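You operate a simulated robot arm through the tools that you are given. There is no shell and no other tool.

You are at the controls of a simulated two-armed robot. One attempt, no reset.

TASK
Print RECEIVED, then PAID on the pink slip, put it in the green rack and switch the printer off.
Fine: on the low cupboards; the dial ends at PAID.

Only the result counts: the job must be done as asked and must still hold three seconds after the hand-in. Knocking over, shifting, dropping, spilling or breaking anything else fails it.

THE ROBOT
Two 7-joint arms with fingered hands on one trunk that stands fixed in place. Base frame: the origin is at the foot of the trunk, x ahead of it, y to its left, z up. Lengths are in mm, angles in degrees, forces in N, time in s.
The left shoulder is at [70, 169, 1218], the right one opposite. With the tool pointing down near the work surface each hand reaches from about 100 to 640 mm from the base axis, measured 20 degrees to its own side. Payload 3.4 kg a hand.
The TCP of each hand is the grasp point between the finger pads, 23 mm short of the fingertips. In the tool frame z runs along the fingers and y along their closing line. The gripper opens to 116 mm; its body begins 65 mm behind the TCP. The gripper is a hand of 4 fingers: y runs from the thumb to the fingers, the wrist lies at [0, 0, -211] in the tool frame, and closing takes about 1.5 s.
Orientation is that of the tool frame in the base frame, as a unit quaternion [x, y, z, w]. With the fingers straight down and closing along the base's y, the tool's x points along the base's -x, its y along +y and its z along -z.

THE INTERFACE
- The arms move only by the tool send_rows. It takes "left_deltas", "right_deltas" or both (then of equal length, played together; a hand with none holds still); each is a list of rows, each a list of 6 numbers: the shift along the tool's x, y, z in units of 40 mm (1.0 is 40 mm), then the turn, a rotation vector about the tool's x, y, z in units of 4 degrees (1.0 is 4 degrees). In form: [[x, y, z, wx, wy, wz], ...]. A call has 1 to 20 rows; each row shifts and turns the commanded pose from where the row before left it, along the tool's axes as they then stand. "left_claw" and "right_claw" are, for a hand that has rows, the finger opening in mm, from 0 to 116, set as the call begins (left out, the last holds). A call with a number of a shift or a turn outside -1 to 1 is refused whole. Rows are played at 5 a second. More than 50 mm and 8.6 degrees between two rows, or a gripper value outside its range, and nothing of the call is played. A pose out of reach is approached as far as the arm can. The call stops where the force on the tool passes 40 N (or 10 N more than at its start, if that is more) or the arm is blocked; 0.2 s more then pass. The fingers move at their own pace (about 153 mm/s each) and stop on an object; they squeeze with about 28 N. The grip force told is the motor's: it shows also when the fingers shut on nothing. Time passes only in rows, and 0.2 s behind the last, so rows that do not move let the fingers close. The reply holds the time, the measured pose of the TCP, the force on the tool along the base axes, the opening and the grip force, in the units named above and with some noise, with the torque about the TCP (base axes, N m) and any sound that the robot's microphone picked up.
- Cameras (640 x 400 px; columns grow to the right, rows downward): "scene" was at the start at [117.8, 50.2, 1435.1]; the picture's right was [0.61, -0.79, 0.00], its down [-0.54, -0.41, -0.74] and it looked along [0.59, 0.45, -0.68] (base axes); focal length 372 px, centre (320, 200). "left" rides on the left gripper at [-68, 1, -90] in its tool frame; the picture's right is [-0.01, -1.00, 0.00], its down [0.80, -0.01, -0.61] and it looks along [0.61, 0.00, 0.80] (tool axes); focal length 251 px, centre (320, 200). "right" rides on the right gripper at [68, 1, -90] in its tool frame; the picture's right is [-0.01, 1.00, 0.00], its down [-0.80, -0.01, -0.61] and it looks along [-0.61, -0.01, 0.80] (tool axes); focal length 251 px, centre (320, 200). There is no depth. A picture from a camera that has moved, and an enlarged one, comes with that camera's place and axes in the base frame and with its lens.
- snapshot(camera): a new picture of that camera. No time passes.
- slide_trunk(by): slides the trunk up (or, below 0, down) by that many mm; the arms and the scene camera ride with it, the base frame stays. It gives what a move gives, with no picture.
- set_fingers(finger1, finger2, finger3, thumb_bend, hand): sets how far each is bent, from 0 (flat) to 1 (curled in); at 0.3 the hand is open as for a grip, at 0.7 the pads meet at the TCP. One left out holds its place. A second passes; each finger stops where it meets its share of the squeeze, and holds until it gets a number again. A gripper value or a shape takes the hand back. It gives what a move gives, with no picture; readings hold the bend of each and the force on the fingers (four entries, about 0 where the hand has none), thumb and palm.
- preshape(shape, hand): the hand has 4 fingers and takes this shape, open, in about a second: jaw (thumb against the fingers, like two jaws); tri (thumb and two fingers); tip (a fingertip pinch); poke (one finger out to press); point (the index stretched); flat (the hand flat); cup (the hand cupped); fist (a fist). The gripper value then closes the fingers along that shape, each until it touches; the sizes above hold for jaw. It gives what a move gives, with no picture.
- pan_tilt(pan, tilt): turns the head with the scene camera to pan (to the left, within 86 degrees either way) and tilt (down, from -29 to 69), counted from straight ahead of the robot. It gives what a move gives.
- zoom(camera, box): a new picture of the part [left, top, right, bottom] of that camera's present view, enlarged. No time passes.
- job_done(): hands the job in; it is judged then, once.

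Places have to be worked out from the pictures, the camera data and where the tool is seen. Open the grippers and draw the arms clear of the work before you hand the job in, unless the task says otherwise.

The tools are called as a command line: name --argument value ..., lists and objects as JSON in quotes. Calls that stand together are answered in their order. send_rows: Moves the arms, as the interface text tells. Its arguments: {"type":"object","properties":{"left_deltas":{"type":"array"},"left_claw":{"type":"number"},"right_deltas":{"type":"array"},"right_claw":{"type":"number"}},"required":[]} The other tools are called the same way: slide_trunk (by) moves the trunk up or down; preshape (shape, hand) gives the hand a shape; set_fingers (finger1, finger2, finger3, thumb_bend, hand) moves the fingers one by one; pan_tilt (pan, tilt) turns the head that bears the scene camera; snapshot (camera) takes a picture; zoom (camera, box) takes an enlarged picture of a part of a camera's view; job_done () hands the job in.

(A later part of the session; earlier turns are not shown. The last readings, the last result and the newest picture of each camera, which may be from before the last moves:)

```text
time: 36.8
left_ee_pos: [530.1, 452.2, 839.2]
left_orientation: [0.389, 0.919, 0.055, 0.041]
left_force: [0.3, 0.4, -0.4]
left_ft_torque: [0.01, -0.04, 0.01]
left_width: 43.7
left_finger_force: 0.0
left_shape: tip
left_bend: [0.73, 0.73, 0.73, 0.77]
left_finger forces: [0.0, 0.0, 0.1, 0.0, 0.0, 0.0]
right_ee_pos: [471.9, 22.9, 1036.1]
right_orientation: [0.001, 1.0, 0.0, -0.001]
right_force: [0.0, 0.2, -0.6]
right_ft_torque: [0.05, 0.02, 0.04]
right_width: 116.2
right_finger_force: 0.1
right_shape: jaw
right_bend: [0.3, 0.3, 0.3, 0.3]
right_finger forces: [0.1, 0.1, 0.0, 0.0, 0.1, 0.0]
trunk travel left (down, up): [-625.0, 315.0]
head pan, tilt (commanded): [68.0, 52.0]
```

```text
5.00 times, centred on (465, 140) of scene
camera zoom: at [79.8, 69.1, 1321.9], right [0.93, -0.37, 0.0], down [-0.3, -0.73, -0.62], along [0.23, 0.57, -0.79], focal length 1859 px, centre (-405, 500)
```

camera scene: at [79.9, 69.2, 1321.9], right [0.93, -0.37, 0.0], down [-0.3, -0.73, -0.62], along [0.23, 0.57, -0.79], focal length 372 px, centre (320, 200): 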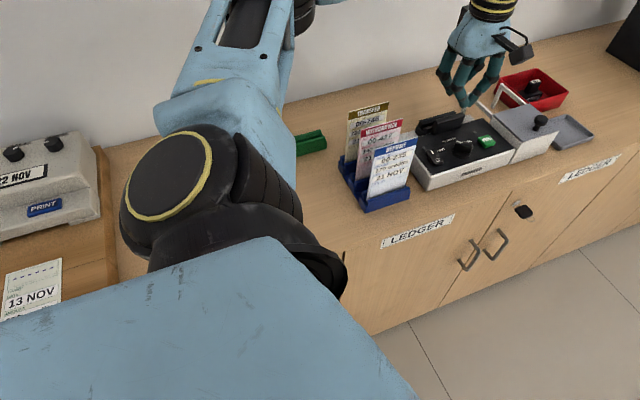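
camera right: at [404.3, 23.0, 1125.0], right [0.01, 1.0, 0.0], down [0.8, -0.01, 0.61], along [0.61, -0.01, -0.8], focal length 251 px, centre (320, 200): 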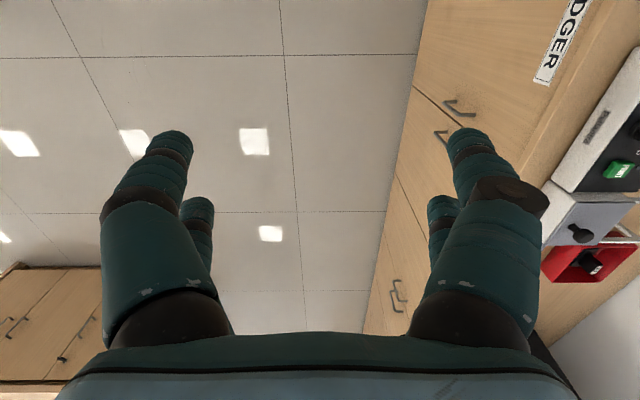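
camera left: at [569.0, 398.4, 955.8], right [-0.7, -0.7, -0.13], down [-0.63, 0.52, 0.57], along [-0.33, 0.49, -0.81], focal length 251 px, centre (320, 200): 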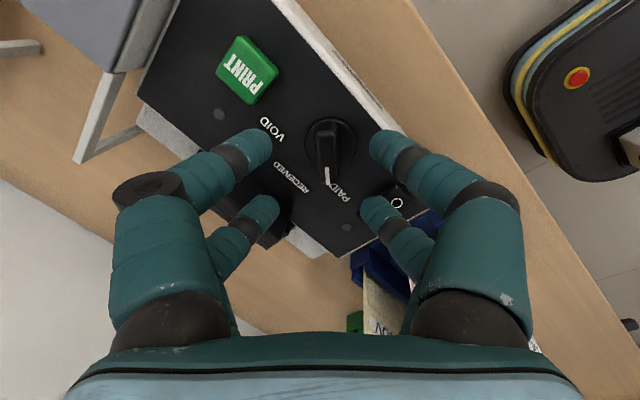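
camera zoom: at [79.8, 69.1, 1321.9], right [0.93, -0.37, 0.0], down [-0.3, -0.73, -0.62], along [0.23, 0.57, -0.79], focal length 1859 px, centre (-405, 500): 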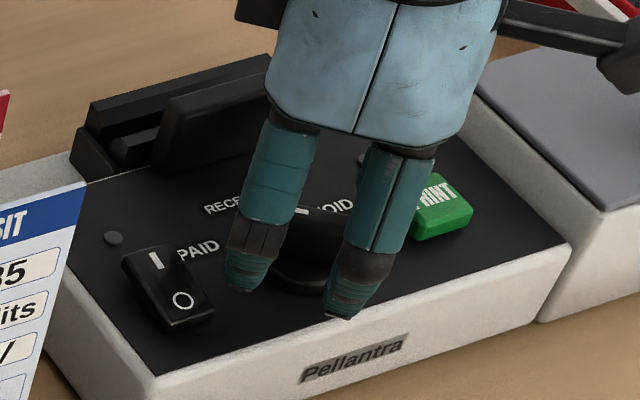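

Centred. I close on the bar.

send_rows --left_deltas '[[0, 0, 0, 0, 0, 0], [0, 0, 0, 0, 0, 0], [0, 0, 0, 0, 0, 0], [0, 0, 0, 0, 0, 0], [0, 0, 0, 0, 0, 0], [0, 0, 0, 0, 0, 0]]' --left_claw 0

zoom --camera "left" --box '[220, 60, 420, 210]'

```text
time: 38.2
left_ee_pos: [529.1, 453.6, 837.9]
left_orientation: [0.389, 0.919, 0.056, 0.041]
left_force: [-4.7, 8.6, -4.4]
left_ft_torque: [0.01, 0.08, -0.17]
left_width: 4.5
left_finger_force: 28.2
left_shape: tip
left_bend: [0.72, 0.71, 0.73, 0.72]
left_finger forces: [24.8, 0.0, 26.8, 0.1, 29.5, 0.0]
right_ee_pos: [471.6, 24.4, 1036.0]
right_orientation: [0.0, 1.0, -0.001, 0.0]
right_force: [0.1, 0.1, -0.6]
right_ft_torque: [-0.03, 0.01, 0.01]
right_width: 116.1
right_finger_force: 0.1
right_shape: jaw
right_bend: [0.3, 0.3, 0.3, 0.3]
right_finger forces: [0.1, 0.0, 0.0, 0.1, 0.1, 0.0]
trunk travel left (down, up): [-625.0, 315.0]
head pan, tilt (commanded): [68.0, 52.0]
```

```text
2.67 times, centred on (320, 135) of left
camera zoom: at [567.2, 399.3, 929.9], right [-0.7, -0.7, -0.13], down [-0.63, 0.52, 0.57], along [-0.33, 0.49, -0.81], focal length 670 px, centre (320, 373)
```

zoom: 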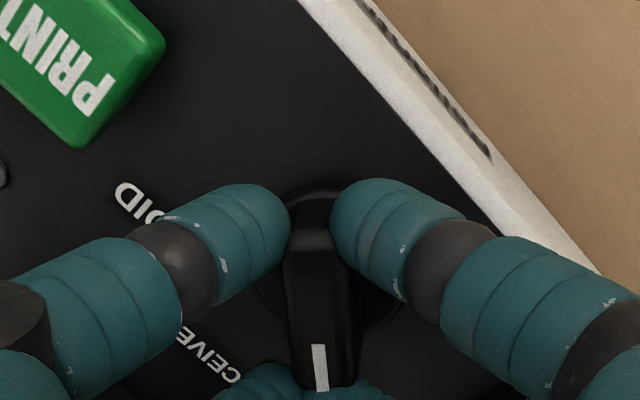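

The bar is gripped. I turn the hand clockwise (toward RECEIVED) in a first part of 24°.

send_rows --left_deltas '[[0, 0, 0, 0, 0, 0.8], [0, 0, 0, 0, 0, 0.8], [0, 0, 0, 0, 0, 0.8], [0, 0, 0, 0, 0, 0.8], [0, 0, 0, 0, 0, 0.8], [0, 0, 0, 0, 0, 0.8], [0, 0, 0, 0, 0, 0.8]]'

zoom --camera "left" --box '[220, 60, 420, 210]'

```text
time: 39.8
left_ee_pos: [530.1, 455.5, 838.2]
left_orientation: [0.56, 0.825, 0.061, 0.031]
left_force: [-3.2, 16.9, -4.6]
left_ft_torque: [-0.23, -0.11, 0.04]
left_width: 4.3
left_finger_force: 28.5
left_shape: tip
left_bend: [0.72, 0.71, 0.73, 0.72]
left_finger forces: [30.5, 0.0, 30.8, 0.0, 29.2, 0.0]
right_ee_pos: [473.0, 25.8, 1036.8]
right_orientation: [0.0, 1.0, -0.001, 0.0]
right_force: [-0.3, 0.2, -0.5]
right_ft_torque: [0.02, -0.03, 0.01]
right_width: 115.8
right_finger_force: 0.1
right_shape: jaw
right_bend: [0.3, 0.3, 0.3, 0.3]
right_finger forces: [0.0, 0.0, 0.0, 0.0, 0.0, 0.0]
trunk travel left (down, up): [-625.0, 315.0]
head pan, tilt (commanded): [68.0, 52.0]
```

```text
2.67 times, centred on (320, 135) of left
camera zoom: at [546.2, 385.5, 926.7], right [-0.92, -0.37, -0.14], down [-0.37, 0.69, 0.61], along [-0.13, 0.62, -0.78], focal length 670 px, centre (320, 373)
```

zoom: 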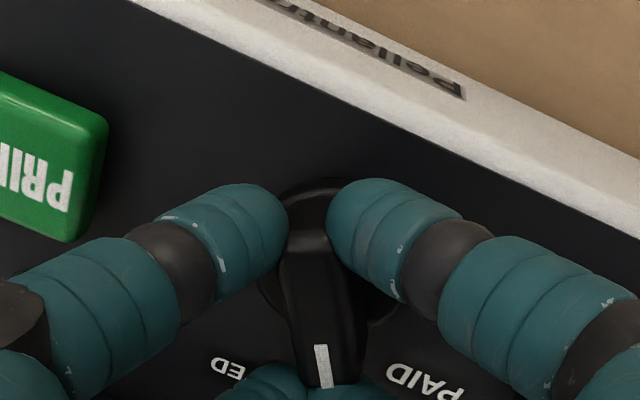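

The bar turns with the hand. I relieve the small sideways load with a 2 mm shift and continue the turn to 90°.

send_rows --left_deltas '[[0.03, 0.01, 0, 0, 0, 0.8], [0.03, 0.01, 0, 0, 0, 0.8], [0, 0, 0, 0, 0, 0.8], [0, 0, 0, 0, 0, 0.8], [0, 0, 0, 0, 0, 0.8], [0, 0, 0, 0, 0, 0.8], [0, 0, 0, 0, 0, 0.7], [0, 0, 0, 0, 0, 0]]'

zoom --camera "left" --box '[220, 60, 420, 210]'

zoom --camera "scene" --box '[420, 100, 510, 180]'

```text
time: 41.6
left_ee_pos: [531.2, 454.8, 838.5]
left_orientation: [0.707, 0.703, 0.067, 0.018]
left_force: [4.8, 9.4, 2.0]
left_ft_torque: [-0.67, -0.15, -0.04]
left_width: 4.2
left_finger_force: 27.6
left_shape: tip
left_bend: [0.72, 0.71, 0.72, 0.73]
left_finger forces: [31.9, 0.0, 26.4, 0.0, 30.6, 0.1]
right_ee_pos: [472.4, 24.7, 1035.6]
right_orientation: [0.0, 1.0, -0.001, -0.001]
right_force: [-0.3, -0.1, -0.6]
right_ft_torque: [-0.01, -0.02, 0.0]
right_width: 115.9
right_finger_force: 0.1
right_shape: jaw
right_bend: [0.3, 0.3, 0.3, 0.3]
right_finger forces: [0.1, 0.0, 0.0, 0.1, 0.0, 0.0]
trunk travel left (down, up): [-625.0, 315.0]
head pan, tilt (commanded): [68.0, 52.0]
```

```text
2.67 times, centred on (320, 135) of left
camera zoom: at [521.7, 380.9, 923.5], right [-0.99, 0.0, -0.12], down [-0.08, 0.75, 0.66], along [0.09, 0.66, -0.75], focal length 670 px, centre (320, 373)
```

zoom: 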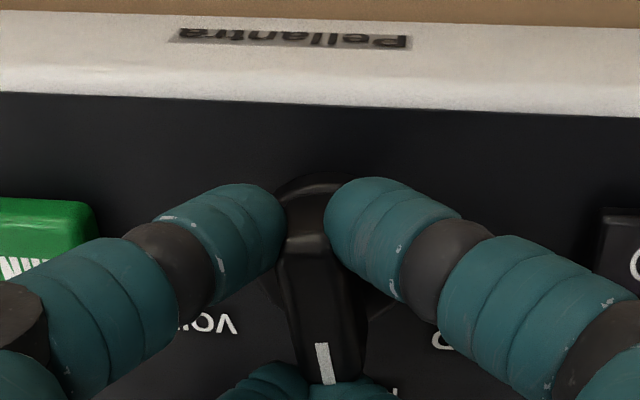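

```text
5.00 times, centred on (465, 140) of scene
camera zoom: at [80.8, 71.2, 1321.8], right [0.93, -0.37, 0.0], down [-0.3, -0.73, -0.61], along [0.23, 0.57, -0.79], focal length 1859 px, centre (-405, 500)
```

zoom: 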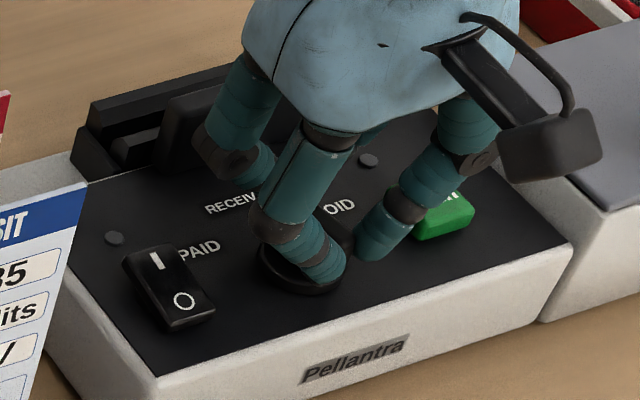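

The bar now appears to be along +y. I open the fingers, lift straight up and check the pointer.

send_rows --left_deltas '[[0, 0, 0, 0, 0, 0], [0, 0, 0, 0, 0, 0], [0, 0, 0, 0, 0, 0], [0, 0, 0, 0, 0, 0], [0.017, 0.03, -0.25, 0, 0, 0], [0.035, 0.06, -0.5, 0, 0, 0], [0.035, 0.06, -0.5, 0, 0, 0], [0.035, 0.06, -0.5, 0, 0, 0], [0, 0, 0, 0, 0, 0]]' --left_claw 44

snapshot --camera "left"

zoom --camera "left" --box '[240, 40, 440, 190]'

zoom --camera "scene" --box '[420, 100, 510, 180]'

```text
time: 43.6
left_ee_pos: [531.0, 453.9, 909.3]
left_orientation: [0.707, 0.704, 0.067, 0.016]
left_force: [0.5, 0.3, -0.3]
left_ft_torque: [-0.01, 0.01, 0.01]
left_width: 43.5
left_finger_force: 0.0
left_shape: tip
left_bend: [0.73, 0.73, 0.73, 0.77]
left_finger forces: [0.0, 0.0, 0.0, 0.0, 0.0, 0.0]
right_ee_pos: [472.5, 24.4, 1035.8]
right_orientation: [0.001, 1.0, 0.0, 0.0]
right_force: [0.2, 0.3, 0.1]
right_ft_torque: [-0.02, -0.01, -0.01]
right_width: 115.7
right_finger_force: 0.0
right_shape: jaw
right_bend: [0.3, 0.3, 0.3, 0.3]
right_finger forces: [0.1, 0.0, 0.1, 0.1, 0.0, 0.0]
trunk travel left (down, up): [-625.0, 315.0]
head pan, tilt (commanded): [68.0, 52.0]
```

```text
taken
camera left: at [521.7, 379.1, 994.6], right [-0.99, 0.0, -0.12], down [-0.08, 0.75, 0.66], along [0.09, 0.66, -0.74], focal length 251 px, centre (320, 200)
```

left: 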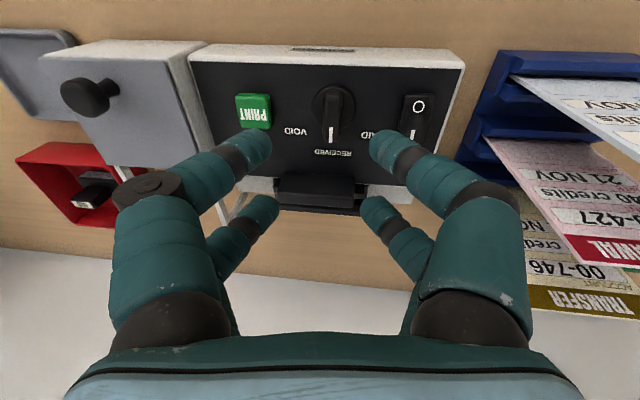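

```text
2.67 times, centred on (340, 115) of left
camera zoom: at [521.7, 379.1, 994.6], right [-0.99, 0.0, -0.12], down [-0.08, 0.75, 0.66], along [0.09, 0.66, -0.74], focal length 670 px, centre (267, 427)
```

zoom: 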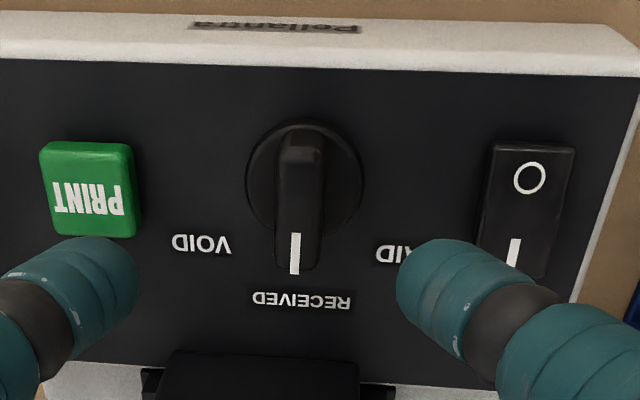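

```text
5.00 times, centred on (465, 140) of scene
camera zoom: at [80.2, 69.3, 1321.9], right [0.93, -0.37, 0.0], down [-0.3, -0.73, -0.62], along [0.23, 0.57, -0.79], focal length 1859 px, centre (-405, 500)
```

zoom: 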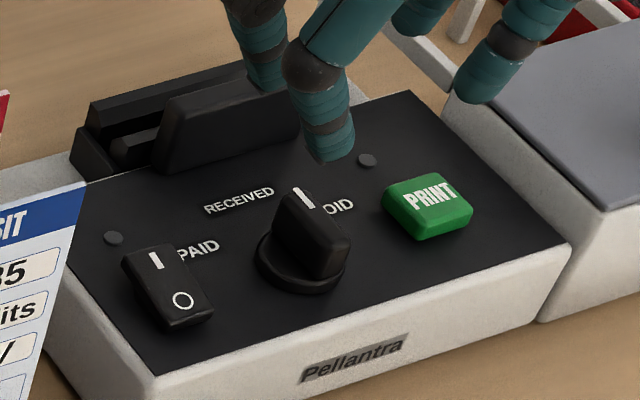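

The dial now points at RECEIVED. Next the power switch: with the tilt I have more reach, so I close the fingers and bring the nearer pair over the outer part of the "I" half (y≈468).

send_rows --left_deltas '[[0, 0, 0, 0, 0, 0], [0, 0, 0, 0, 0, 0], [0.385, -0.746, -0.064, 0, 0, 0], [0.385, -0.746, -0.064, 0, 0, 0], [-0.026, -0.045, 0.371, 0, 0, 0], [-0.026, -0.045, 0.371, 0, 0, 0], [-0.026, -0.045, 0.371, 0, 0, 0], [0, 0, 0, 0, 0, 0]]' --left_claw 0

snapshot --camera "left"

zoom --camera "left" --box '[240, 80, 400, 180]'

zoom --camera "scene" --box '[400, 90, 510, 190]'

```text
time: 45.4
left_ee_pos: [470.6, 484.0, 865.3]
left_orientation: [0.708, 0.703, 0.067, 0.017]
left_force: [-0.3, -1.0, 0.1]
left_ft_torque: [0.03, 0.01, 0.01]
left_width: 0.0
left_finger_force: 28.2
left_shape: tip
left_bend: [0.62, 0.63, 0.63, 0.62]
left_finger forces: [0.1, 0.0, 0.0, 0.0, 0.0, 0.0]
right_ee_pos: [473.6, 23.1, 1034.8]
right_orientation: [0.001, 1.0, -0.001, 0.0]
right_force: [0.1, 0.1, -0.6]
right_ft_torque: [0.03, 0.01, 0.0]
right_width: 115.6
right_finger_force: 0.0
right_shape: jaw
right_bend: [0.3, 0.3, 0.3, 0.3]
right_finger forces: [0.0, 0.1, 0.0, 0.0, 0.0, 0.1]
trunk travel left (down, up): [-625.0, 315.0]
head pan, tilt (commanded): [68.0, 52.0]
```

```text
taken
camera left: at [461.1, 410.6, 949.6], right [-0.99, 0.0, -0.12], down [-0.08, 0.75, 0.66], along [0.09, 0.66, -0.74], focal length 251 px, centre (320, 200)
```

left: 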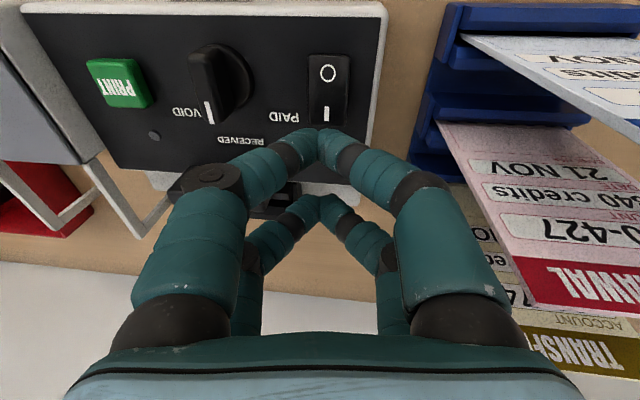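

```text
4.00 times, centred on (320, 130) of left
camera zoom: at [461.1, 410.6, 949.6], right [-0.99, 0.0, -0.12], down [-0.08, 0.75, 0.66], along [0.09, 0.66, -0.74], focal length 1006 px, centre (320, 480)
```

zoom: 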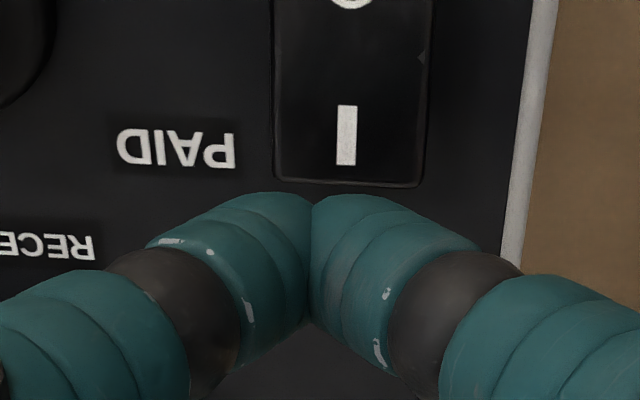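

```text
4.00 times, centred on (455, 140) of scene
camera zoom: at [79.9, 69.0, 1321.9], right [0.93, -0.37, 0.0], down [-0.3, -0.73, -0.62], along [0.23, 0.57, -0.79], focal length 1487 px, centre (-220, 440)
```

zoom: 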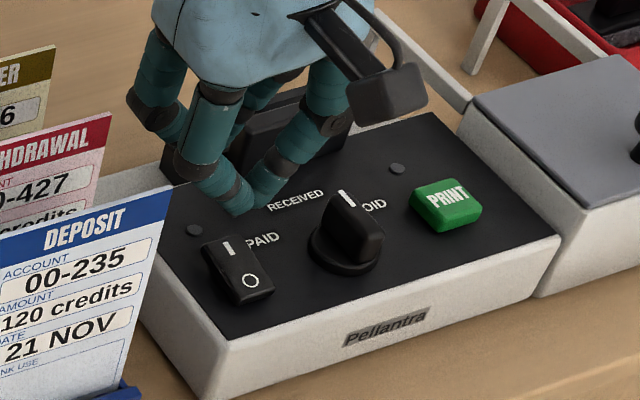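

The tips are lined up above the outer end of the "I" half with about 22 mm clearance to the slips. I descend in stages.

send_rows --left_deltas '[[-0.013, 0.003, 0.182, 0, 0, 0], [-0.013, 0.003, 0.182, 0, 0, 0], [-0.013, 0.003, 0.182, 0, 0, 0], [0, 0, 0, 0, 0, 0]]'

zoom --camera "left" --box '[240, 80, 400, 180]'

zoom --camera "scene" --box '[400, 110, 470, 190]'

```text
time: 46.4
left_ee_pos: [474.4, 484.2, 842.9]
left_orientation: [0.707, 0.703, 0.067, 0.017]
left_force: [-0.4, 0.0, -0.1]
left_ft_torque: [-0.04, -0.04, 0.01]
left_width: 0.0
left_finger_force: 27.8
left_shape: tip
left_bend: [0.62, 0.63, 0.63, 0.62]
left_finger forces: [0.0, 0.1, 0.0, 0.1, 0.0, 0.0]
right_ee_pos: [471.8, 22.0, 1036.7]
right_orientation: [0.0, 1.0, 0.0, 0.0]
right_force: [-0.4, 0.9, 0.2]
right_ft_torque: [0.04, 0.02, -0.03]
right_width: 115.6
right_finger_force: 0.1
right_shape: jaw
right_bend: [0.3, 0.3, 0.3, 0.3]
right_finger forces: [0.1, 0.1, 0.0, 0.0, 0.1, 0.0]
trunk travel left (down, up): [-625.0, 315.0]
head pan, tilt (commanded): [68.0, 52.0]
```

```text
4.00 times, centred on (320, 130) of left
camera zoom: at [464.3, 410.7, 928.0], right [-0.99, 0.0, -0.12], down [-0.08, 0.75, 0.66], along [0.09, 0.66, -0.74], focal length 1006 px, centre (320, 480)
```

zoom: 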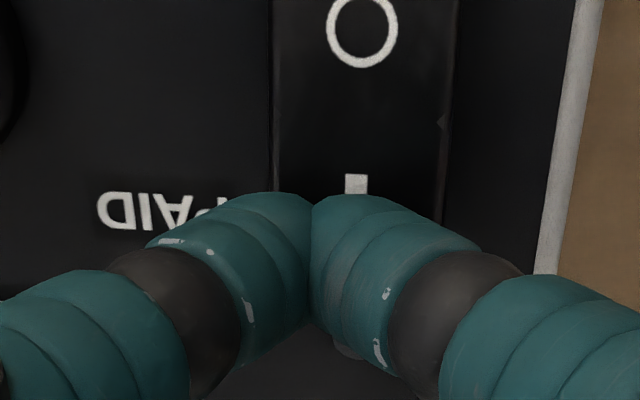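

```text
5.00 times, centred on (435, 150) of scene
camera zoom: at [79.8, 69.1, 1321.9], right [0.93, -0.37, 0.0], down [-0.3, -0.73, -0.62], along [0.23, 0.57, -0.79], focal length 1859 px, centre (-255, 450)
```

zoom: 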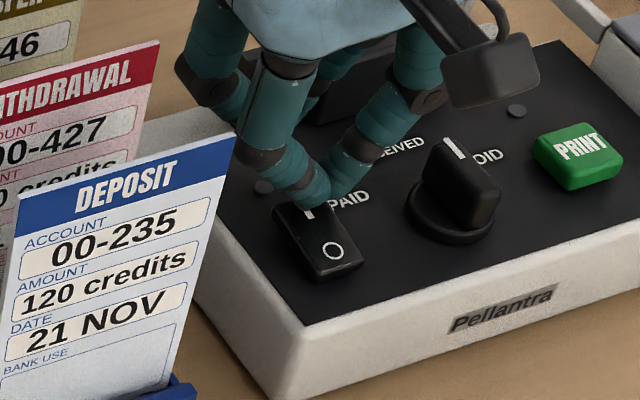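

Tips are right over the "I" mark, about 5 mm toward +x. I recentre slightly and press down in 2–3 mm steps.

send_rows --left_deltas '[[-0.004, -0.06, 0.06, 0, 0, 0], [-0.004, -0.06, 0.06, 0, 0, 0], [-0.004, -0.006, 0.06, 0, 0, 0], [0, 0, 0, 0, 0, 0]]'

zoom --camera "left" --box '[240, 80, 400, 180]'

zoom --camera "scene" --box '[400, 110, 470, 190]'

```text
time: 47.4
left_ee_pos: [467.7, 485.6, 836.4]
left_orientation: [0.707, 0.703, 0.069, 0.018]
left_force: [0.2, 1.5, 10.0]
left_ft_torque: [-0.16, 0.01, 0.01]
left_width: 0.2
left_finger_force: 27.5
left_shape: tip
left_bend: [0.62, 0.63, 0.63, 0.64]
left_finger forces: [0.0, 0.0, 0.0, 0.1, 0.1, 0.0]
right_ee_pos: [470.7, 21.4, 1036.5]
right_orientation: [0.001, 1.0, 0.0, 0.0]
right_force: [0.1, 1.0, -0.5]
right_ft_torque: [-0.02, 0.0, 0.01]
right_width: 115.7
right_finger_force: 0.0
right_shape: jaw
right_bend: [0.3, 0.3, 0.3, 0.3]
right_finger forces: [0.1, 0.0, 0.0, 0.1, 0.0, 0.1]
trunk travel left (down, up): [-625.0, 315.0]
head pan, tilt (commanded): [68.0, 52.0]
```

```text
4.00 times, centred on (320, 130) of left
camera zoom: at [458.9, 410.6, 922.2], right [-0.99, 0.0, -0.12], down [-0.08, 0.75, 0.66], along [0.09, 0.66, -0.74], focal length 1006 px, centre (320, 480)
```

zoom: 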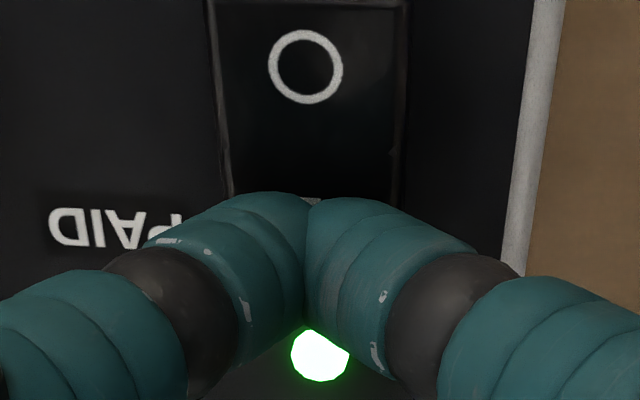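

```text
5.00 times, centred on (435, 150) of scene
camera zoom: at [78.5, 68.3, 1322.2], right [0.93, -0.37, 0.0], down [-0.29, -0.73, -0.62], along [0.23, 0.57, -0.79], focal length 1859 px, centre (-255, 450)
```

zoom: 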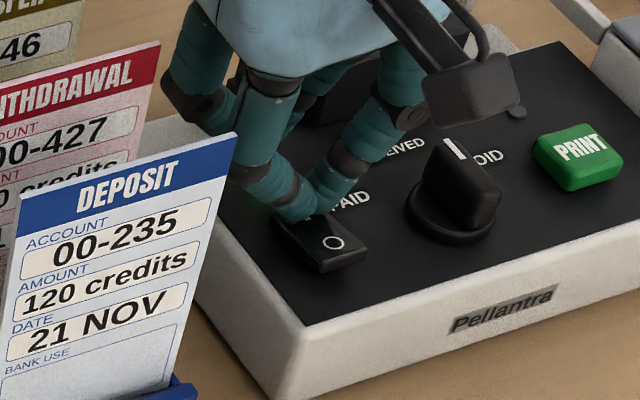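

The power lamp lights green — the printer is on. I lift off and verify that it stays lit.

send_rows --left_deltas '[[0.02, 0.036, -0.3, 0, 0, 0], [0.052, 0.09, -0.74, 0, 0, 0], [0.052, 0.09, -0.74, 0, 0, 0], [0.052, 0.09, -0.74, 0, 0, 0], [0, 0, 0, 0, 0, 0]]'

snapshot --camera "scene"

zoom --camera "scene" --box '[400, 90, 510, 190]'

```text
time: 48.6
left_ee_pos: [469.7, 485.3, 936.4]
left_orientation: [0.708, 0.703, 0.067, 0.016]
left_force: [-0.5, 0.6, 0.0]
left_ft_torque: [-0.01, -0.01, 0.02]
left_width: 0.1
left_finger_force: 27.8
left_shape: tip
left_bend: [0.62, 0.63, 0.63, 0.63]
left_finger forces: [0.0, 0.0, 0.1, 0.1, 0.0, 0.0]
right_ee_pos: [473.4, 22.6, 1035.6]
right_orientation: [0.001, 1.0, -0.001, 0.0]
right_force: [0.3, -0.2, 1.0]
right_ft_torque: [-0.02, -0.02, -0.02]
right_width: 116.1
right_finger_force: 0.1
right_shape: jaw
right_bend: [0.3, 0.3, 0.3, 0.3]
right_finger forces: [0.0, 0.0, 0.1, 0.0, 0.1, 0.0]
trunk travel left (down, up): [-625.0, 315.0]
head pan, tilt (commanded): [68.0, 52.0]
```

```text
taken
camera scene: at [80.1, 69.4, 1321.9], right [0.93, -0.37, 0.0], down [-0.3, -0.73, -0.62], along [0.23, 0.57, -0.79], focal length 372 px, centre (320, 200)
```

scene: 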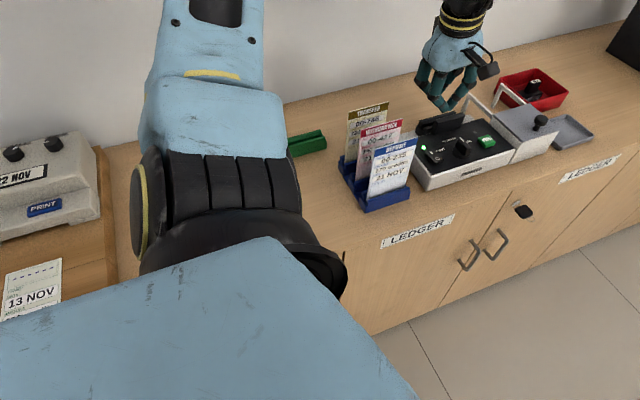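

```text
4.00 times, centred on (455, 140) of scene
camera zoom: at [80.1, 69.4, 1321.9], right [0.93, -0.37, 0.0], down [-0.3, -0.73, -0.62], along [0.23, 0.57, -0.79], focal length 1487 px, centre (-220, 440)
```

zoom: 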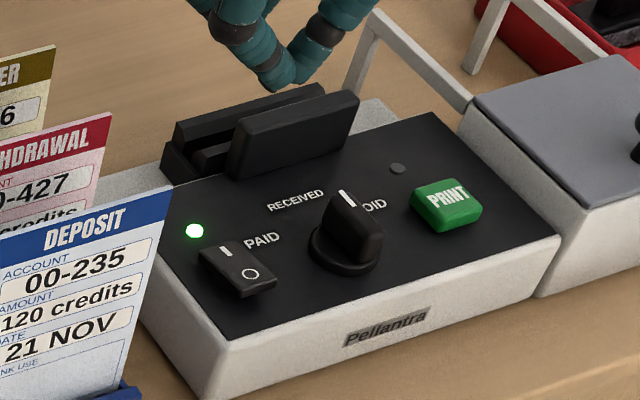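

Printer on, dial at RECEIVED. Now the slip: I undo the tilt, raise a bit and yaw the hand back to the standard orientation.

send_rows --left_deltas '[[0, 0, -0.4, 0.85, -0.5, 0], [0, 0, -0.4, 0.85, -0.5, 0], [0, 0, 0, 0, 0, -1], [0, 0, 0, 0, 0, -1], [0, 0, 0, 0, 0, -1], [0, 0, 0, 0, 0, -1], [0, 0, 0, 0, 0, -1], [0, 0, 0, 0, 0, -1], [0, 0, 0, 0, 0, -1], [0, 0, 0, 0, 0, -1], [0, 0, 0, 0, 0, -1], [0, 0, 0, 0, 0, -1], [0, 0, 0, 0, 0, -1], [0, 0, 0, 0, 0, -1], [0, 0, 0, 0, 0, -1], [0, 0, 0, 0, 0, -1], [0, 0, 0, 0, 0, -1], [0, 0, 0, 0, 0, -1]]'

send_rows --left_deltas '[[0, 0, 0, 0, 0, -1], [0, 0, 0, 0, 0, -1], [0, 0, 0, 0, 0, -1], [0, 0, 0, 0, 0, -1], [0, 0, 0, 0, 0, -1], [0, 0, 0, 0, 0, -1], [0, 0, 0, 0, 0, -0.5], [0, 0, 0, 0, 0, 0], [0, 0, 0, 0, 0, 0]]' --left_claw 28

```text
time: 52.4
left_ee_pos: [467.6, 482.0, 966.6]
left_orientation: [0.227, 0.974, 0.001, 0.0]
left_force: [-0.6, 0.2, 0.3]
left_ft_torque: [0.0, -0.01, -0.01]
left_width: 0.0
left_finger_force: 28.2
left_shape: tip
left_bend: [0.62, 0.63, 0.63, 0.63]
left_finger forces: [0.0, 0.1, 0.1, 0.1, 0.0, 0.0]
left hand out of reach, approached as far as the arm can: row 2
right_ee_pos: [473.9, 22.4, 1036.4]
right_orientation: [0.001, 1.0, 0.0, 0.0]
right_force: [0.6, -0.6, 0.1]
right_ft_torque: [-0.01, 0.0, 0.02]
right_width: 115.9
right_finger_force: 0.0
right_shape: jaw
right_bend: [0.3, 0.3, 0.3, 0.3]
right_finger forces: [0.1, 0.0, 0.0, 0.0, 0.0, 0.0]
trunk travel left (down, up): [-625.0, 315.0]
head pan, tilt (commanded): [68.0, 52.0]
```

```text
time: 54.4
left_ee_pos: [466.8, 481.6, 965.2]
left_orientation: [0.003, 1.0, 0.0, 0.0]
left_force: [0.7, -0.1, -0.4]
left_ft_torque: [0.0, 0.02, 0.0]
left_width: 27.7
left_finger_force: 0.0
left_shape: tip
left_bend: [0.73, 0.73, 0.73, 0.77]
left_finger forces: [0.0, 0.0, 0.0, 0.0, 0.0, 0.1]
right_ee_pos: [472.9, 22.9, 1035.9]
right_orientation: [0.0, 1.0, 0.0, 0.0]
right_force: [0.5, -1.7, -0.7]
right_ft_torque: [0.01, 0.0, 0.01]
right_width: 115.9
right_finger_force: 0.0
right_shape: jaw
right_bend: [0.3, 0.3, 0.3, 0.3]
right_finger forces: [0.1, 0.0, 0.0, 0.1, 0.0, 0.0]
trunk travel left (down, up): [-625.0, 315.0]
head pan, tilt (commanded): [68.0, 52.0]
```

Back to the standard orientation at (467,482,965). I look at the slips from here to refine the pink slip's position.

snapshot --camera "left"

zoom --camera "left" --box '[240, 130, 420, 330]'

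```text
taken
camera left: at [537.2, 481.7, 1056.6], right [0.0, -1.0, 0.0], down [-0.8, 0.0, 0.61], along [-0.61, 0.0, -0.8], focal length 251 px, centre (320, 200)
```

left: 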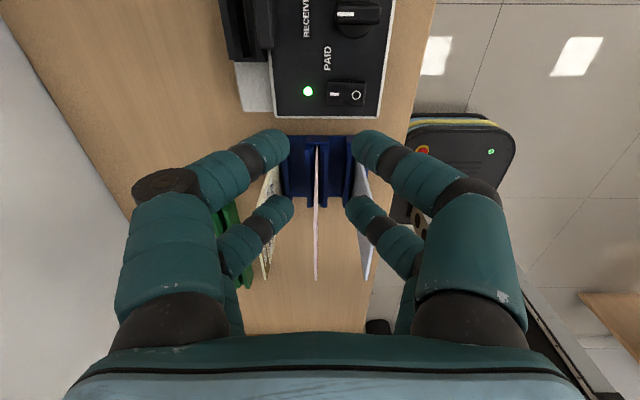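

```text
2.00 times, centred on (330, 230) of left
camera zoom: at [537.2, 481.7, 1056.6], right [0.0, -1.0, 0.0], down [-0.8, 0.0, 0.61], along [-0.61, 0.0, -0.8], focal length 503 px, centre (300, 140)
```

zoom: 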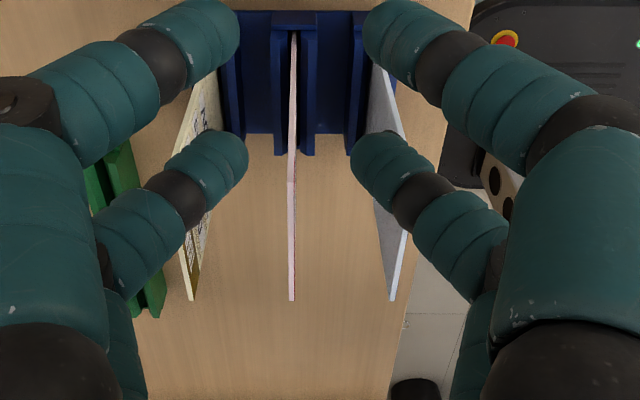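

The pink slip is at y≈486.3 with x≈318–399.5, neighbours are 51 mm to either side. I move over its centre, staying above the slip tops.

send_rows --left_deltas '[[0.9, 0.043, 0, 0, 0, 0], [0.9, 0.043, 0, 0, 0, 0], [0.9, 0.043, 0, 0, 0, 0], [0.02, 0, 0, 0, 0, 0], [0, 0, 0, 0, 0, 0]]'

snapshot --camera "left"

snapshot --camera "scene"

zoom --camera "scene" --box '[300, 60, 440, 220]'

```text
time: 55.6
left_ee_pos: [360.9, 486.6, 963.3]
left_orientation: [0.002, 1.0, 0.001, 0.0]
left_force: [1.1, -0.2, 0.0]
left_ft_torque: [0.01, 0.02, 0.02]
left_width: 27.5
left_finger_force: 0.0
left_shape: tip
left_bend: [0.73, 0.73, 0.73, 0.77]
left_finger forces: [0.1, 0.0, 0.1, 0.0, 0.1, 0.0]
right_ee_pos: [472.7, 22.3, 1036.8]
right_orientation: [0.0, 1.0, 0.0, 0.0]
right_force: [0.1, -0.1, 0.4]
right_ft_torque: [-0.02, 0.01, 0.01]
right_width: 116.1
right_finger_force: 0.1
right_shape: jaw
right_bend: [0.3, 0.3, 0.3, 0.3]
right_finger forces: [0.0, 0.1, 0.0, 0.0, 0.0, 0.0]
trunk travel left (down, up): [-625.0, 315.0]
head pan, tilt (commanded): [68.0, 52.0]
```

```text
taken
camera left: at [429.3, 487.6, 1055.8], right [0.0, -1.0, 0.0], down [-0.8, 0.0, 0.61], along [-0.61, 0.0, -0.8], focal length 251 px, centre (320, 200)
```

left: 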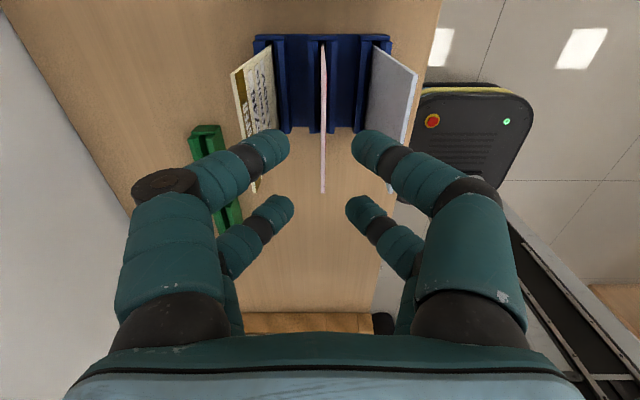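

```text
taken
camera scene: at [79.9, 69.3, 1321.9], right [0.93, -0.37, 0.0], down [-0.3, -0.73, -0.62], along [0.23, 0.57, -0.79], focal length 372 px, centre (320, 200)
```

scene: 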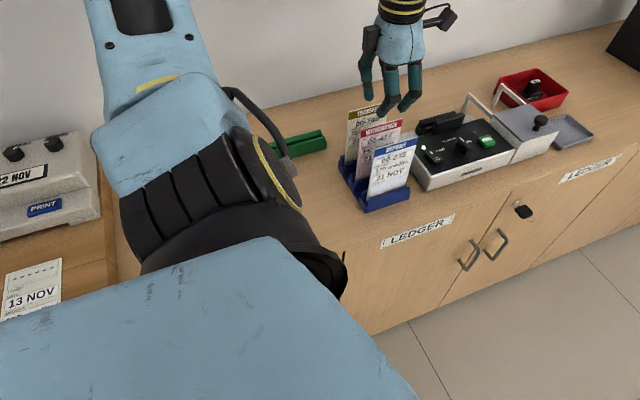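

```text
2.50 times, centred on (370, 140) of scene
camera zoom: at [79.9, 69.3, 1321.9], right [0.93, -0.37, 0.0], down [-0.3, -0.73, -0.62], along [0.23, 0.57, -0.79], focal length 929 px, centre (195, 350)
```

zoom: 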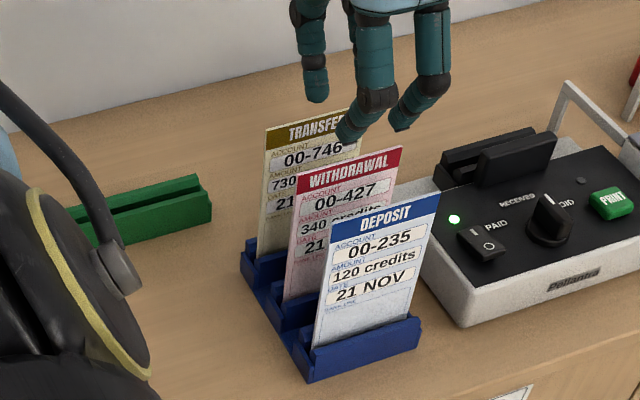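

I zoom to check the slip's position between the finger pairs.

zoom --camera "left" --box '[260, 30, 380, 230]'

```text
2.00 times, centred on (320, 130) of left
camera zoom: at [429.3, 487.6, 1055.8], right [0.0, -1.0, 0.0], down [-0.8, 0.0, 0.61], along [-0.61, 0.0, -0.8], focal length 503 px, centre (320, 340)
```

zoom: 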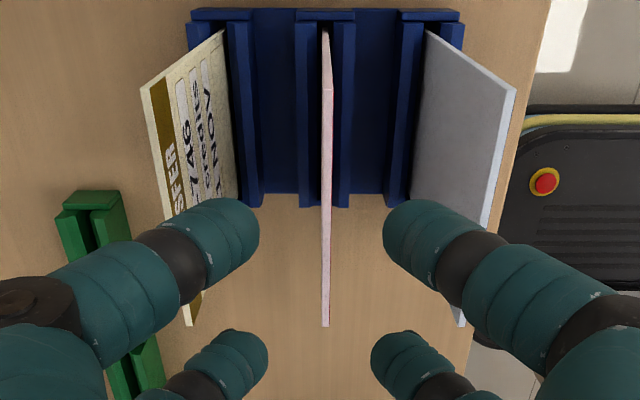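

The slip is ~2 mm to −y of the finger mid-plane. I correct that and descend so the tips come about 30 mm below the slip's top edge.

send_rows --left_deltas '[[0.01, -0.05, 0, 0, 0, 0], [0, 0, 0.4, 0, 0, 0], [0, 0, 0.4, 0, 0, 0], [0, 0, 0.4, 0, 0, 0], [0, 0, 0.3, 0, 0, 0], [0, 0, 0, 0, 0, 0]]'

zoom --camera "left" --box '[220, 0, 420, 250]'

zoom --camera "scene" --box '[320, 70, 420, 180]'

```text
time: 57.0
left_ee_pos: [358.9, 485.9, 905.9]
left_orientation: [0.003, 1.0, 0.001, 0.0]
left_force: [0.0, -0.2, -0.5]
left_ft_torque: [0.0, 0.01, 0.04]
left_width: 27.9
left_finger_force: 0.0
left_shape: tip
left_bend: [0.73, 0.73, 0.73, 0.77]
left_finger forces: [0.1, 0.0, 0.0, 0.0, 0.1, 0.1]
right_ee_pos: [472.1, 22.4, 1036.3]
right_orientation: [0.001, 1.0, 0.0, -0.001]
right_force: [0.2, 0.7, -0.3]
right_ft_torque: [-0.01, 0.0, -0.01]
right_width: 116.2
right_finger_force: 0.0
right_shape: jaw
right_bend: [0.3, 0.3, 0.3, 0.3]
right_finger forces: [0.0, 0.0, 0.0, 0.0, 0.0, 0.0]
trunk travel left (down, up): [-625.0, 315.0]
head pan, tilt (commanded): [68.0, 52.0]
```

```text
1.60 times, centred on (320, 125) of left
camera zoom: at [427.8, 486.4, 997.2], right [0.0, -1.0, 0.0], down [-0.8, 0.0, 0.61], along [-0.61, 0.0, -0.8], focal length 402 px, centre (320, 320)
```

zoom: 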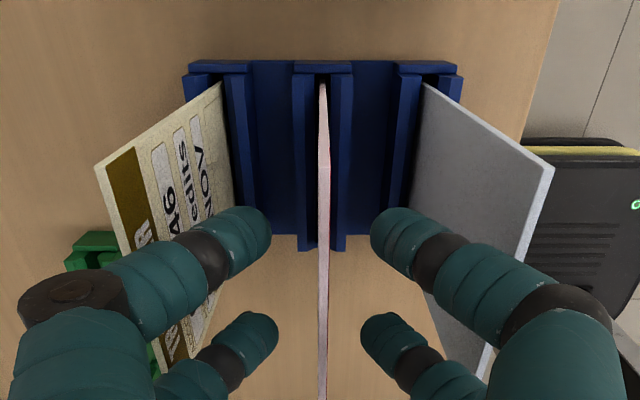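

```text
3.64 times, centred on (370, 125) of scene
camera zoom: at [79.7, 69.1, 1321.9], right [0.93, -0.37, 0.0], down [-0.3, -0.73, -0.62], along [0.23, 0.57, -0.79], focal length 1352 px, centre (138, 473)
```

zoom: 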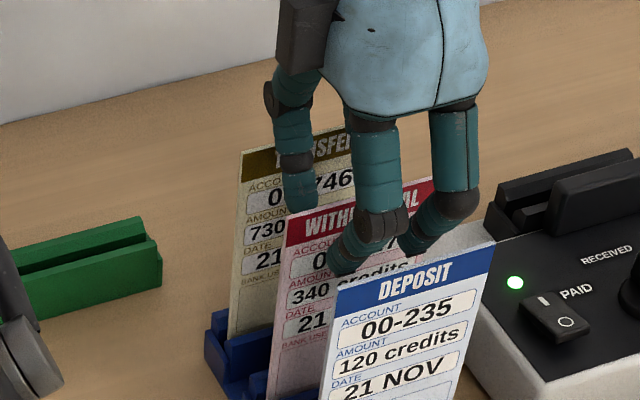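

Fingers straddle the pink slip with clear space to the neighbours. I go 10 mm lower, then close on it.

send_rows --left_deltas '[[0, 0, 0.13, 0, 0, 0], [0, 0, 0.12, 0, 0, 0], [0, 0, 0, 0, 0, 0]]'

send_rows --left_deltas '[[0, 0, 0, 0, 0, 0], [0, 0, 0, 0, 0, 0], [0, 0, 0, 0, 0, 0], [0, 0, 0, 0, 0, 0], [0, 0, 0, 0, 0, 0], [0, 0, 0, 0, 0, 0]]' --left_claw 0

zoom --camera "left" --box '[220, 0, 420, 250]'

zoom --camera "scene" --box '[320, 70, 420, 180]'

```text
time: 57.8
left_ee_pos: [359.4, 485.9, 896.1]
left_orientation: [0.003, 1.0, 0.002, -0.001]
left_force: [0.5, -0.6, 0.3]
left_ft_torque: [-0.04, -0.03, -0.05]
left_width: 27.8
left_finger_force: 0.0
left_shape: tip
left_bend: [0.73, 0.73, 0.73, 0.77]
left_finger forces: [0.0, 0.0, 0.0, 0.1, 0.1, 0.0]
right_ee_pos: [473.2, 21.7, 1037.0]
right_orientation: [0.0, 1.0, 0.0, 0.0]
right_force: [-0.3, 0.2, 0.0]
right_ft_torque: [-0.01, -0.01, 0.02]
right_width: 116.0
right_finger_force: 0.0
right_shape: jaw
right_bend: [0.3, 0.3, 0.3, 0.3]
right_finger forces: [0.0, 0.0, 0.1, 0.0, 0.0, 0.0]
trunk travel left (down, up): [-625.0, 315.0]
head pan, tilt (commanded): [68.0, 52.0]
```

```text
time: 59.2
left_ee_pos: [359.6, 485.4, 896.6]
left_orientation: [0.002, 1.0, 0.001, 0.0]
left_force: [-0.2, 0.2, 0.0]
left_ft_torque: [-0.01, 0.02, -0.01]
left_width: 0.0
left_finger_force: 28.3
left_shape: tip
left_bend: [0.7, 0.7, 0.7, 0.7]
left_finger forces: [25.1, 25.1, 24.9, 0.0, 25.1, 0.1]
right_ee_pos: [473.0, 23.2, 1036.8]
right_orientation: [0.0, 1.0, 0.0, 0.0]
right_force: [0.0, -0.6, -0.2]
right_ft_torque: [0.02, -0.01, 0.03]
right_width: 115.9
right_finger_force: 0.0
right_shape: jaw
right_bend: [0.3, 0.3, 0.3, 0.3]
right_finger forces: [0.0, 0.1, 0.0, 0.0, 0.0, 0.0]
trunk travel left (down, up): [-625.0, 315.0]
head pan, tilt (commanded): [68.0, 52.0]
```

```text
1.60 times, centred on (320, 125) of left
camera zoom: at [428.4, 486.5, 987.5], right [0.0, -1.0, 0.0], down [-0.8, 0.0, 0.61], along [-0.61, 0.0, -0.8], focal length 402 px, centre (320, 320)
```

zoom: 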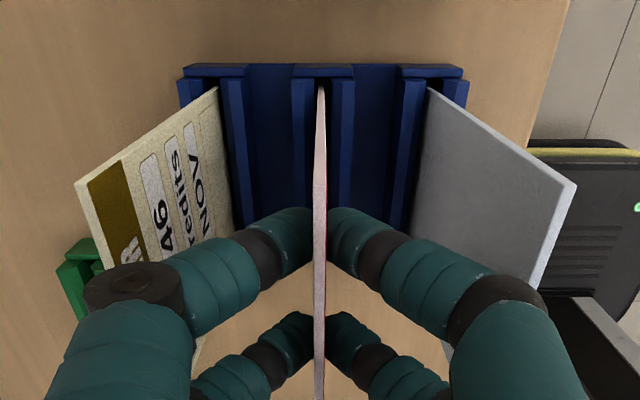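

```text
3.64 times, centred on (370, 125) of scene
camera zoom: at [79.8, 69.2, 1321.9], right [0.93, -0.37, 0.0], down [-0.3, -0.73, -0.62], along [0.23, 0.57, -0.79], focal length 1352 px, centre (138, 473)
```

zoom: 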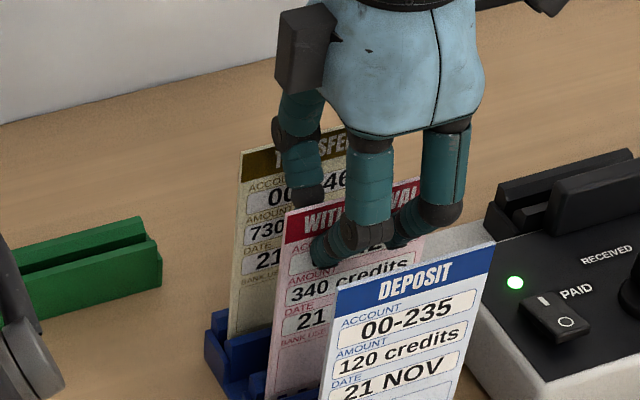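

All four digits hold the slip with about 25 N each. I lift it straight up out of the rack.

send_rows --left_deltas '[[0, 0, -0.25, 0, 0, 0], [0, 0, -0.35, 0, 0, 0], [0, 0, -0.45, 0, 0, 0], [0, 0, -0.45, 0, 0, 0], [0, 0, -0.45, 0, 0, 0], [0, 0, -0.45, 0, 0, 0], [0, 0, 0, 0, 0, 0]]'

snapshot --camera "left"

snapshot --camera "scene"

zoom --camera "scene" --box '[310, 20, 440, 210]'

```text
time: 60.8
left_ee_pos: [357.3, 484.4, 990.8]
left_orientation: [0.002, 1.0, 0.001, 0.0]
left_force: [-1.1, 0.8, 0.3]
left_ft_torque: [-0.03, -0.04, 0.01]
left_width: 0.1
left_finger_force: 28.1
left_shape: tip
left_bend: [0.7, 0.7, 0.7, 0.7]
left_finger forces: [25.0, 25.0, 25.1, 0.1, 25.1, 0.0]
right_ee_pos: [472.4, 22.8, 1036.8]
right_orientation: [0.0, 1.0, 0.0, 0.001]
right_force: [-0.5, -0.1, 0.9]
right_ft_torque: [0.0, -0.01, 0.01]
right_width: 116.0
right_finger_force: 0.0
right_shape: jaw
right_bend: [0.3, 0.3, 0.3, 0.3]
right_finger forces: [0.1, 0.0, 0.1, 0.1, 0.0, 0.1]
trunk travel left (down, up): [-625.0, 315.0]
head pan, tilt (commanded): [68.0, 52.0]
```

```text
taken
camera left: at [427.7, 486.0, 1082.2], right [0.0, -1.0, 0.0], down [-0.8, 0.0, 0.61], along [-0.61, 0.0, -0.8], focal length 251 px, centre (320, 200)
```

left: 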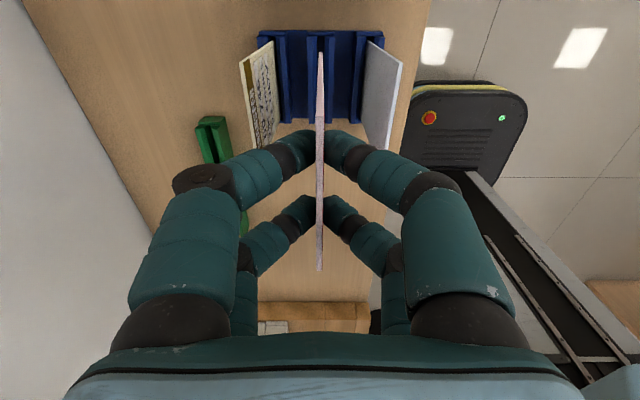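

```text
taken
camera scene: at [80.0, 69.4, 1321.9], right [0.93, -0.37, 0.0], down [-0.3, -0.73, -0.62], along [0.23, 0.57, -0.79], focal length 372 px, centre (320, 200)
```

scene: 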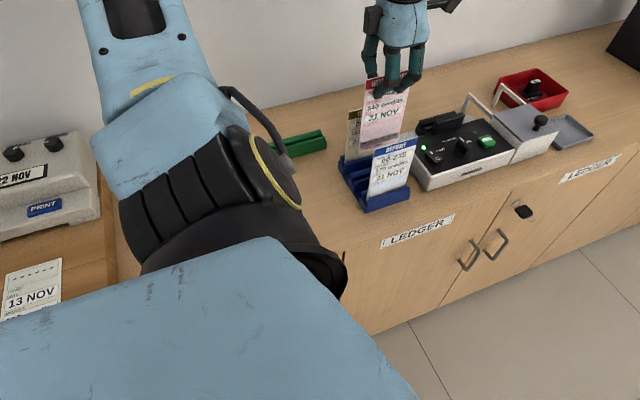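

```text
2.11 times, centred on (375, 115) of scene
camera zoom: at [80.0, 69.4, 1321.9], right [0.93, -0.37, 0.0], down [-0.3, -0.73, -0.62], along [0.23, 0.57, -0.79], focal length 783 px, centre (204, 379)
```

zoom: 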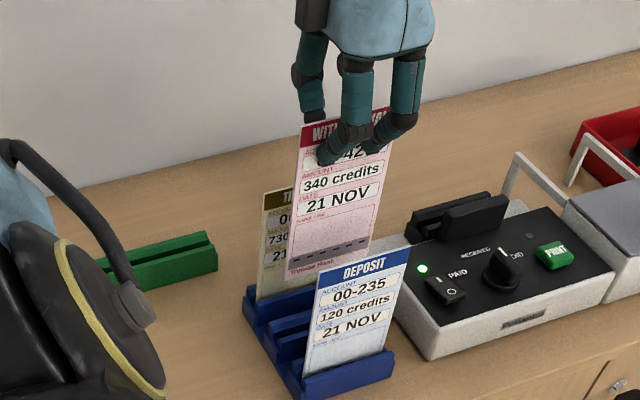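

The slip is about 80×150 mm, its bottom now near z≈847, and its neighbours stayed in place. I raise it 10 mm more and carry it along +x to above the printer.

send_rows --left_deltas '[[0, 0, -0.3, 0, 0, 0], [-0.4, 0, 0, 0, 0, 0], [-0.75, 0, 0, 0, 0, 0], [-0.75, 0, 0, 0, 0, 0], [-0.75, 0, 0, 0, 0, 0], [-0.75, 0, 0, 0, 0, 0], [-0.75, 0.2, 0, 0, 0, 0], [-0.4, 0.4, 0, 0, 0, 0], [-0.15, 0.5, 0, 0, 0, 0], [0, 0.35, 0, 0, 0, 0], [0, 0, 0, 0, 0, 0], [0, 0, 0, 0, 0, 0]]'

snapshot --camera "left"

snapshot --camera "scene"

zoom --camera "left" --box '[260, 0, 380, 150]'

```text
time: 63.4
left_ee_pos: [546.6, 542.1, 1004.1]
left_orientation: [0.003, 1.0, 0.001, 0.0]
left_force: [0.3, 0.0, -0.4]
left_ft_torque: [-0.04, -0.01, 0.02]
left_width: 0.0
left_finger_force: 27.8
left_shape: tip
left_bend: [0.7, 0.7, 0.7, 0.7]
left_finger forces: [24.9, 25.0, 25.0, 0.0, 24.9, 0.1]
right_ee_pos: [472.4, 22.3, 1036.7]
right_orientation: [0.0, 1.0, 0.001, 0.0]
right_force: [0.7, 0.2, -1.2]
right_ft_torque: [0.04, -0.01, -0.03]
right_width: 115.8
right_finger_force: 0.0
right_shape: jaw
right_bend: [0.3, 0.3, 0.3, 0.3]
right_finger forces: [0.1, 0.0, 0.0, 0.1, 0.1, 0.1]
trunk travel left (down, up): [-625.0, 315.0]
head pan, tilt (commanded): [68.0, 52.0]
```

```text
taken
camera left: at [616.3, 542.5, 1094.3], right [0.0, -1.0, 0.0], down [-0.8, 0.0, 0.61], along [-0.61, 0.0, -0.8], focal length 251 px, centre (320, 200)
```

left: 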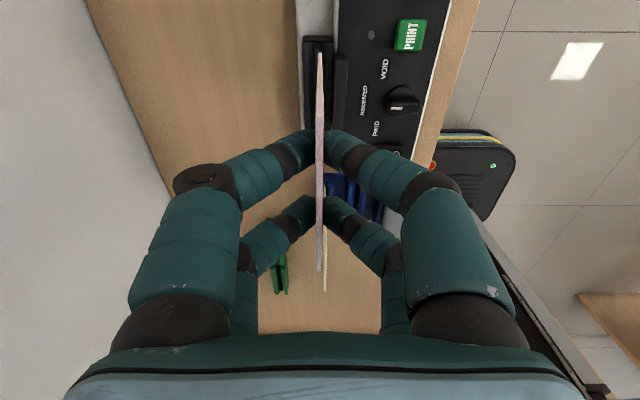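

```text
taken
camera scene: at [80.0, 69.2, 1321.9], right [0.93, -0.37, 0.0], down [-0.3, -0.73, -0.62], along [0.23, 0.57, -0.79], focal length 372 px, centre (320, 200)
```

scene: 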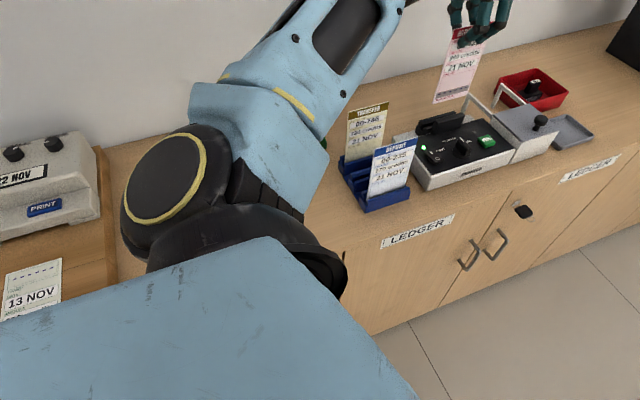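

```text
2.67 times, centred on (320, 75) of left
camera zoom: at [616.3, 542.5, 1094.3], right [0.0, -1.0, 0.0], down [-0.8, 0.0, 0.61], along [-0.61, 0.0, -0.8], focal length 670 px, centre (320, 533)
```

zoom: 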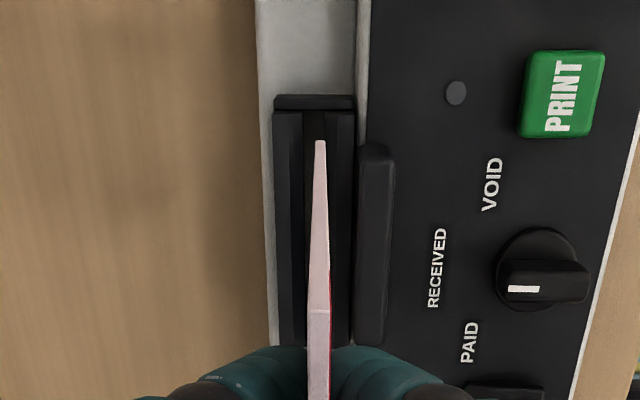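

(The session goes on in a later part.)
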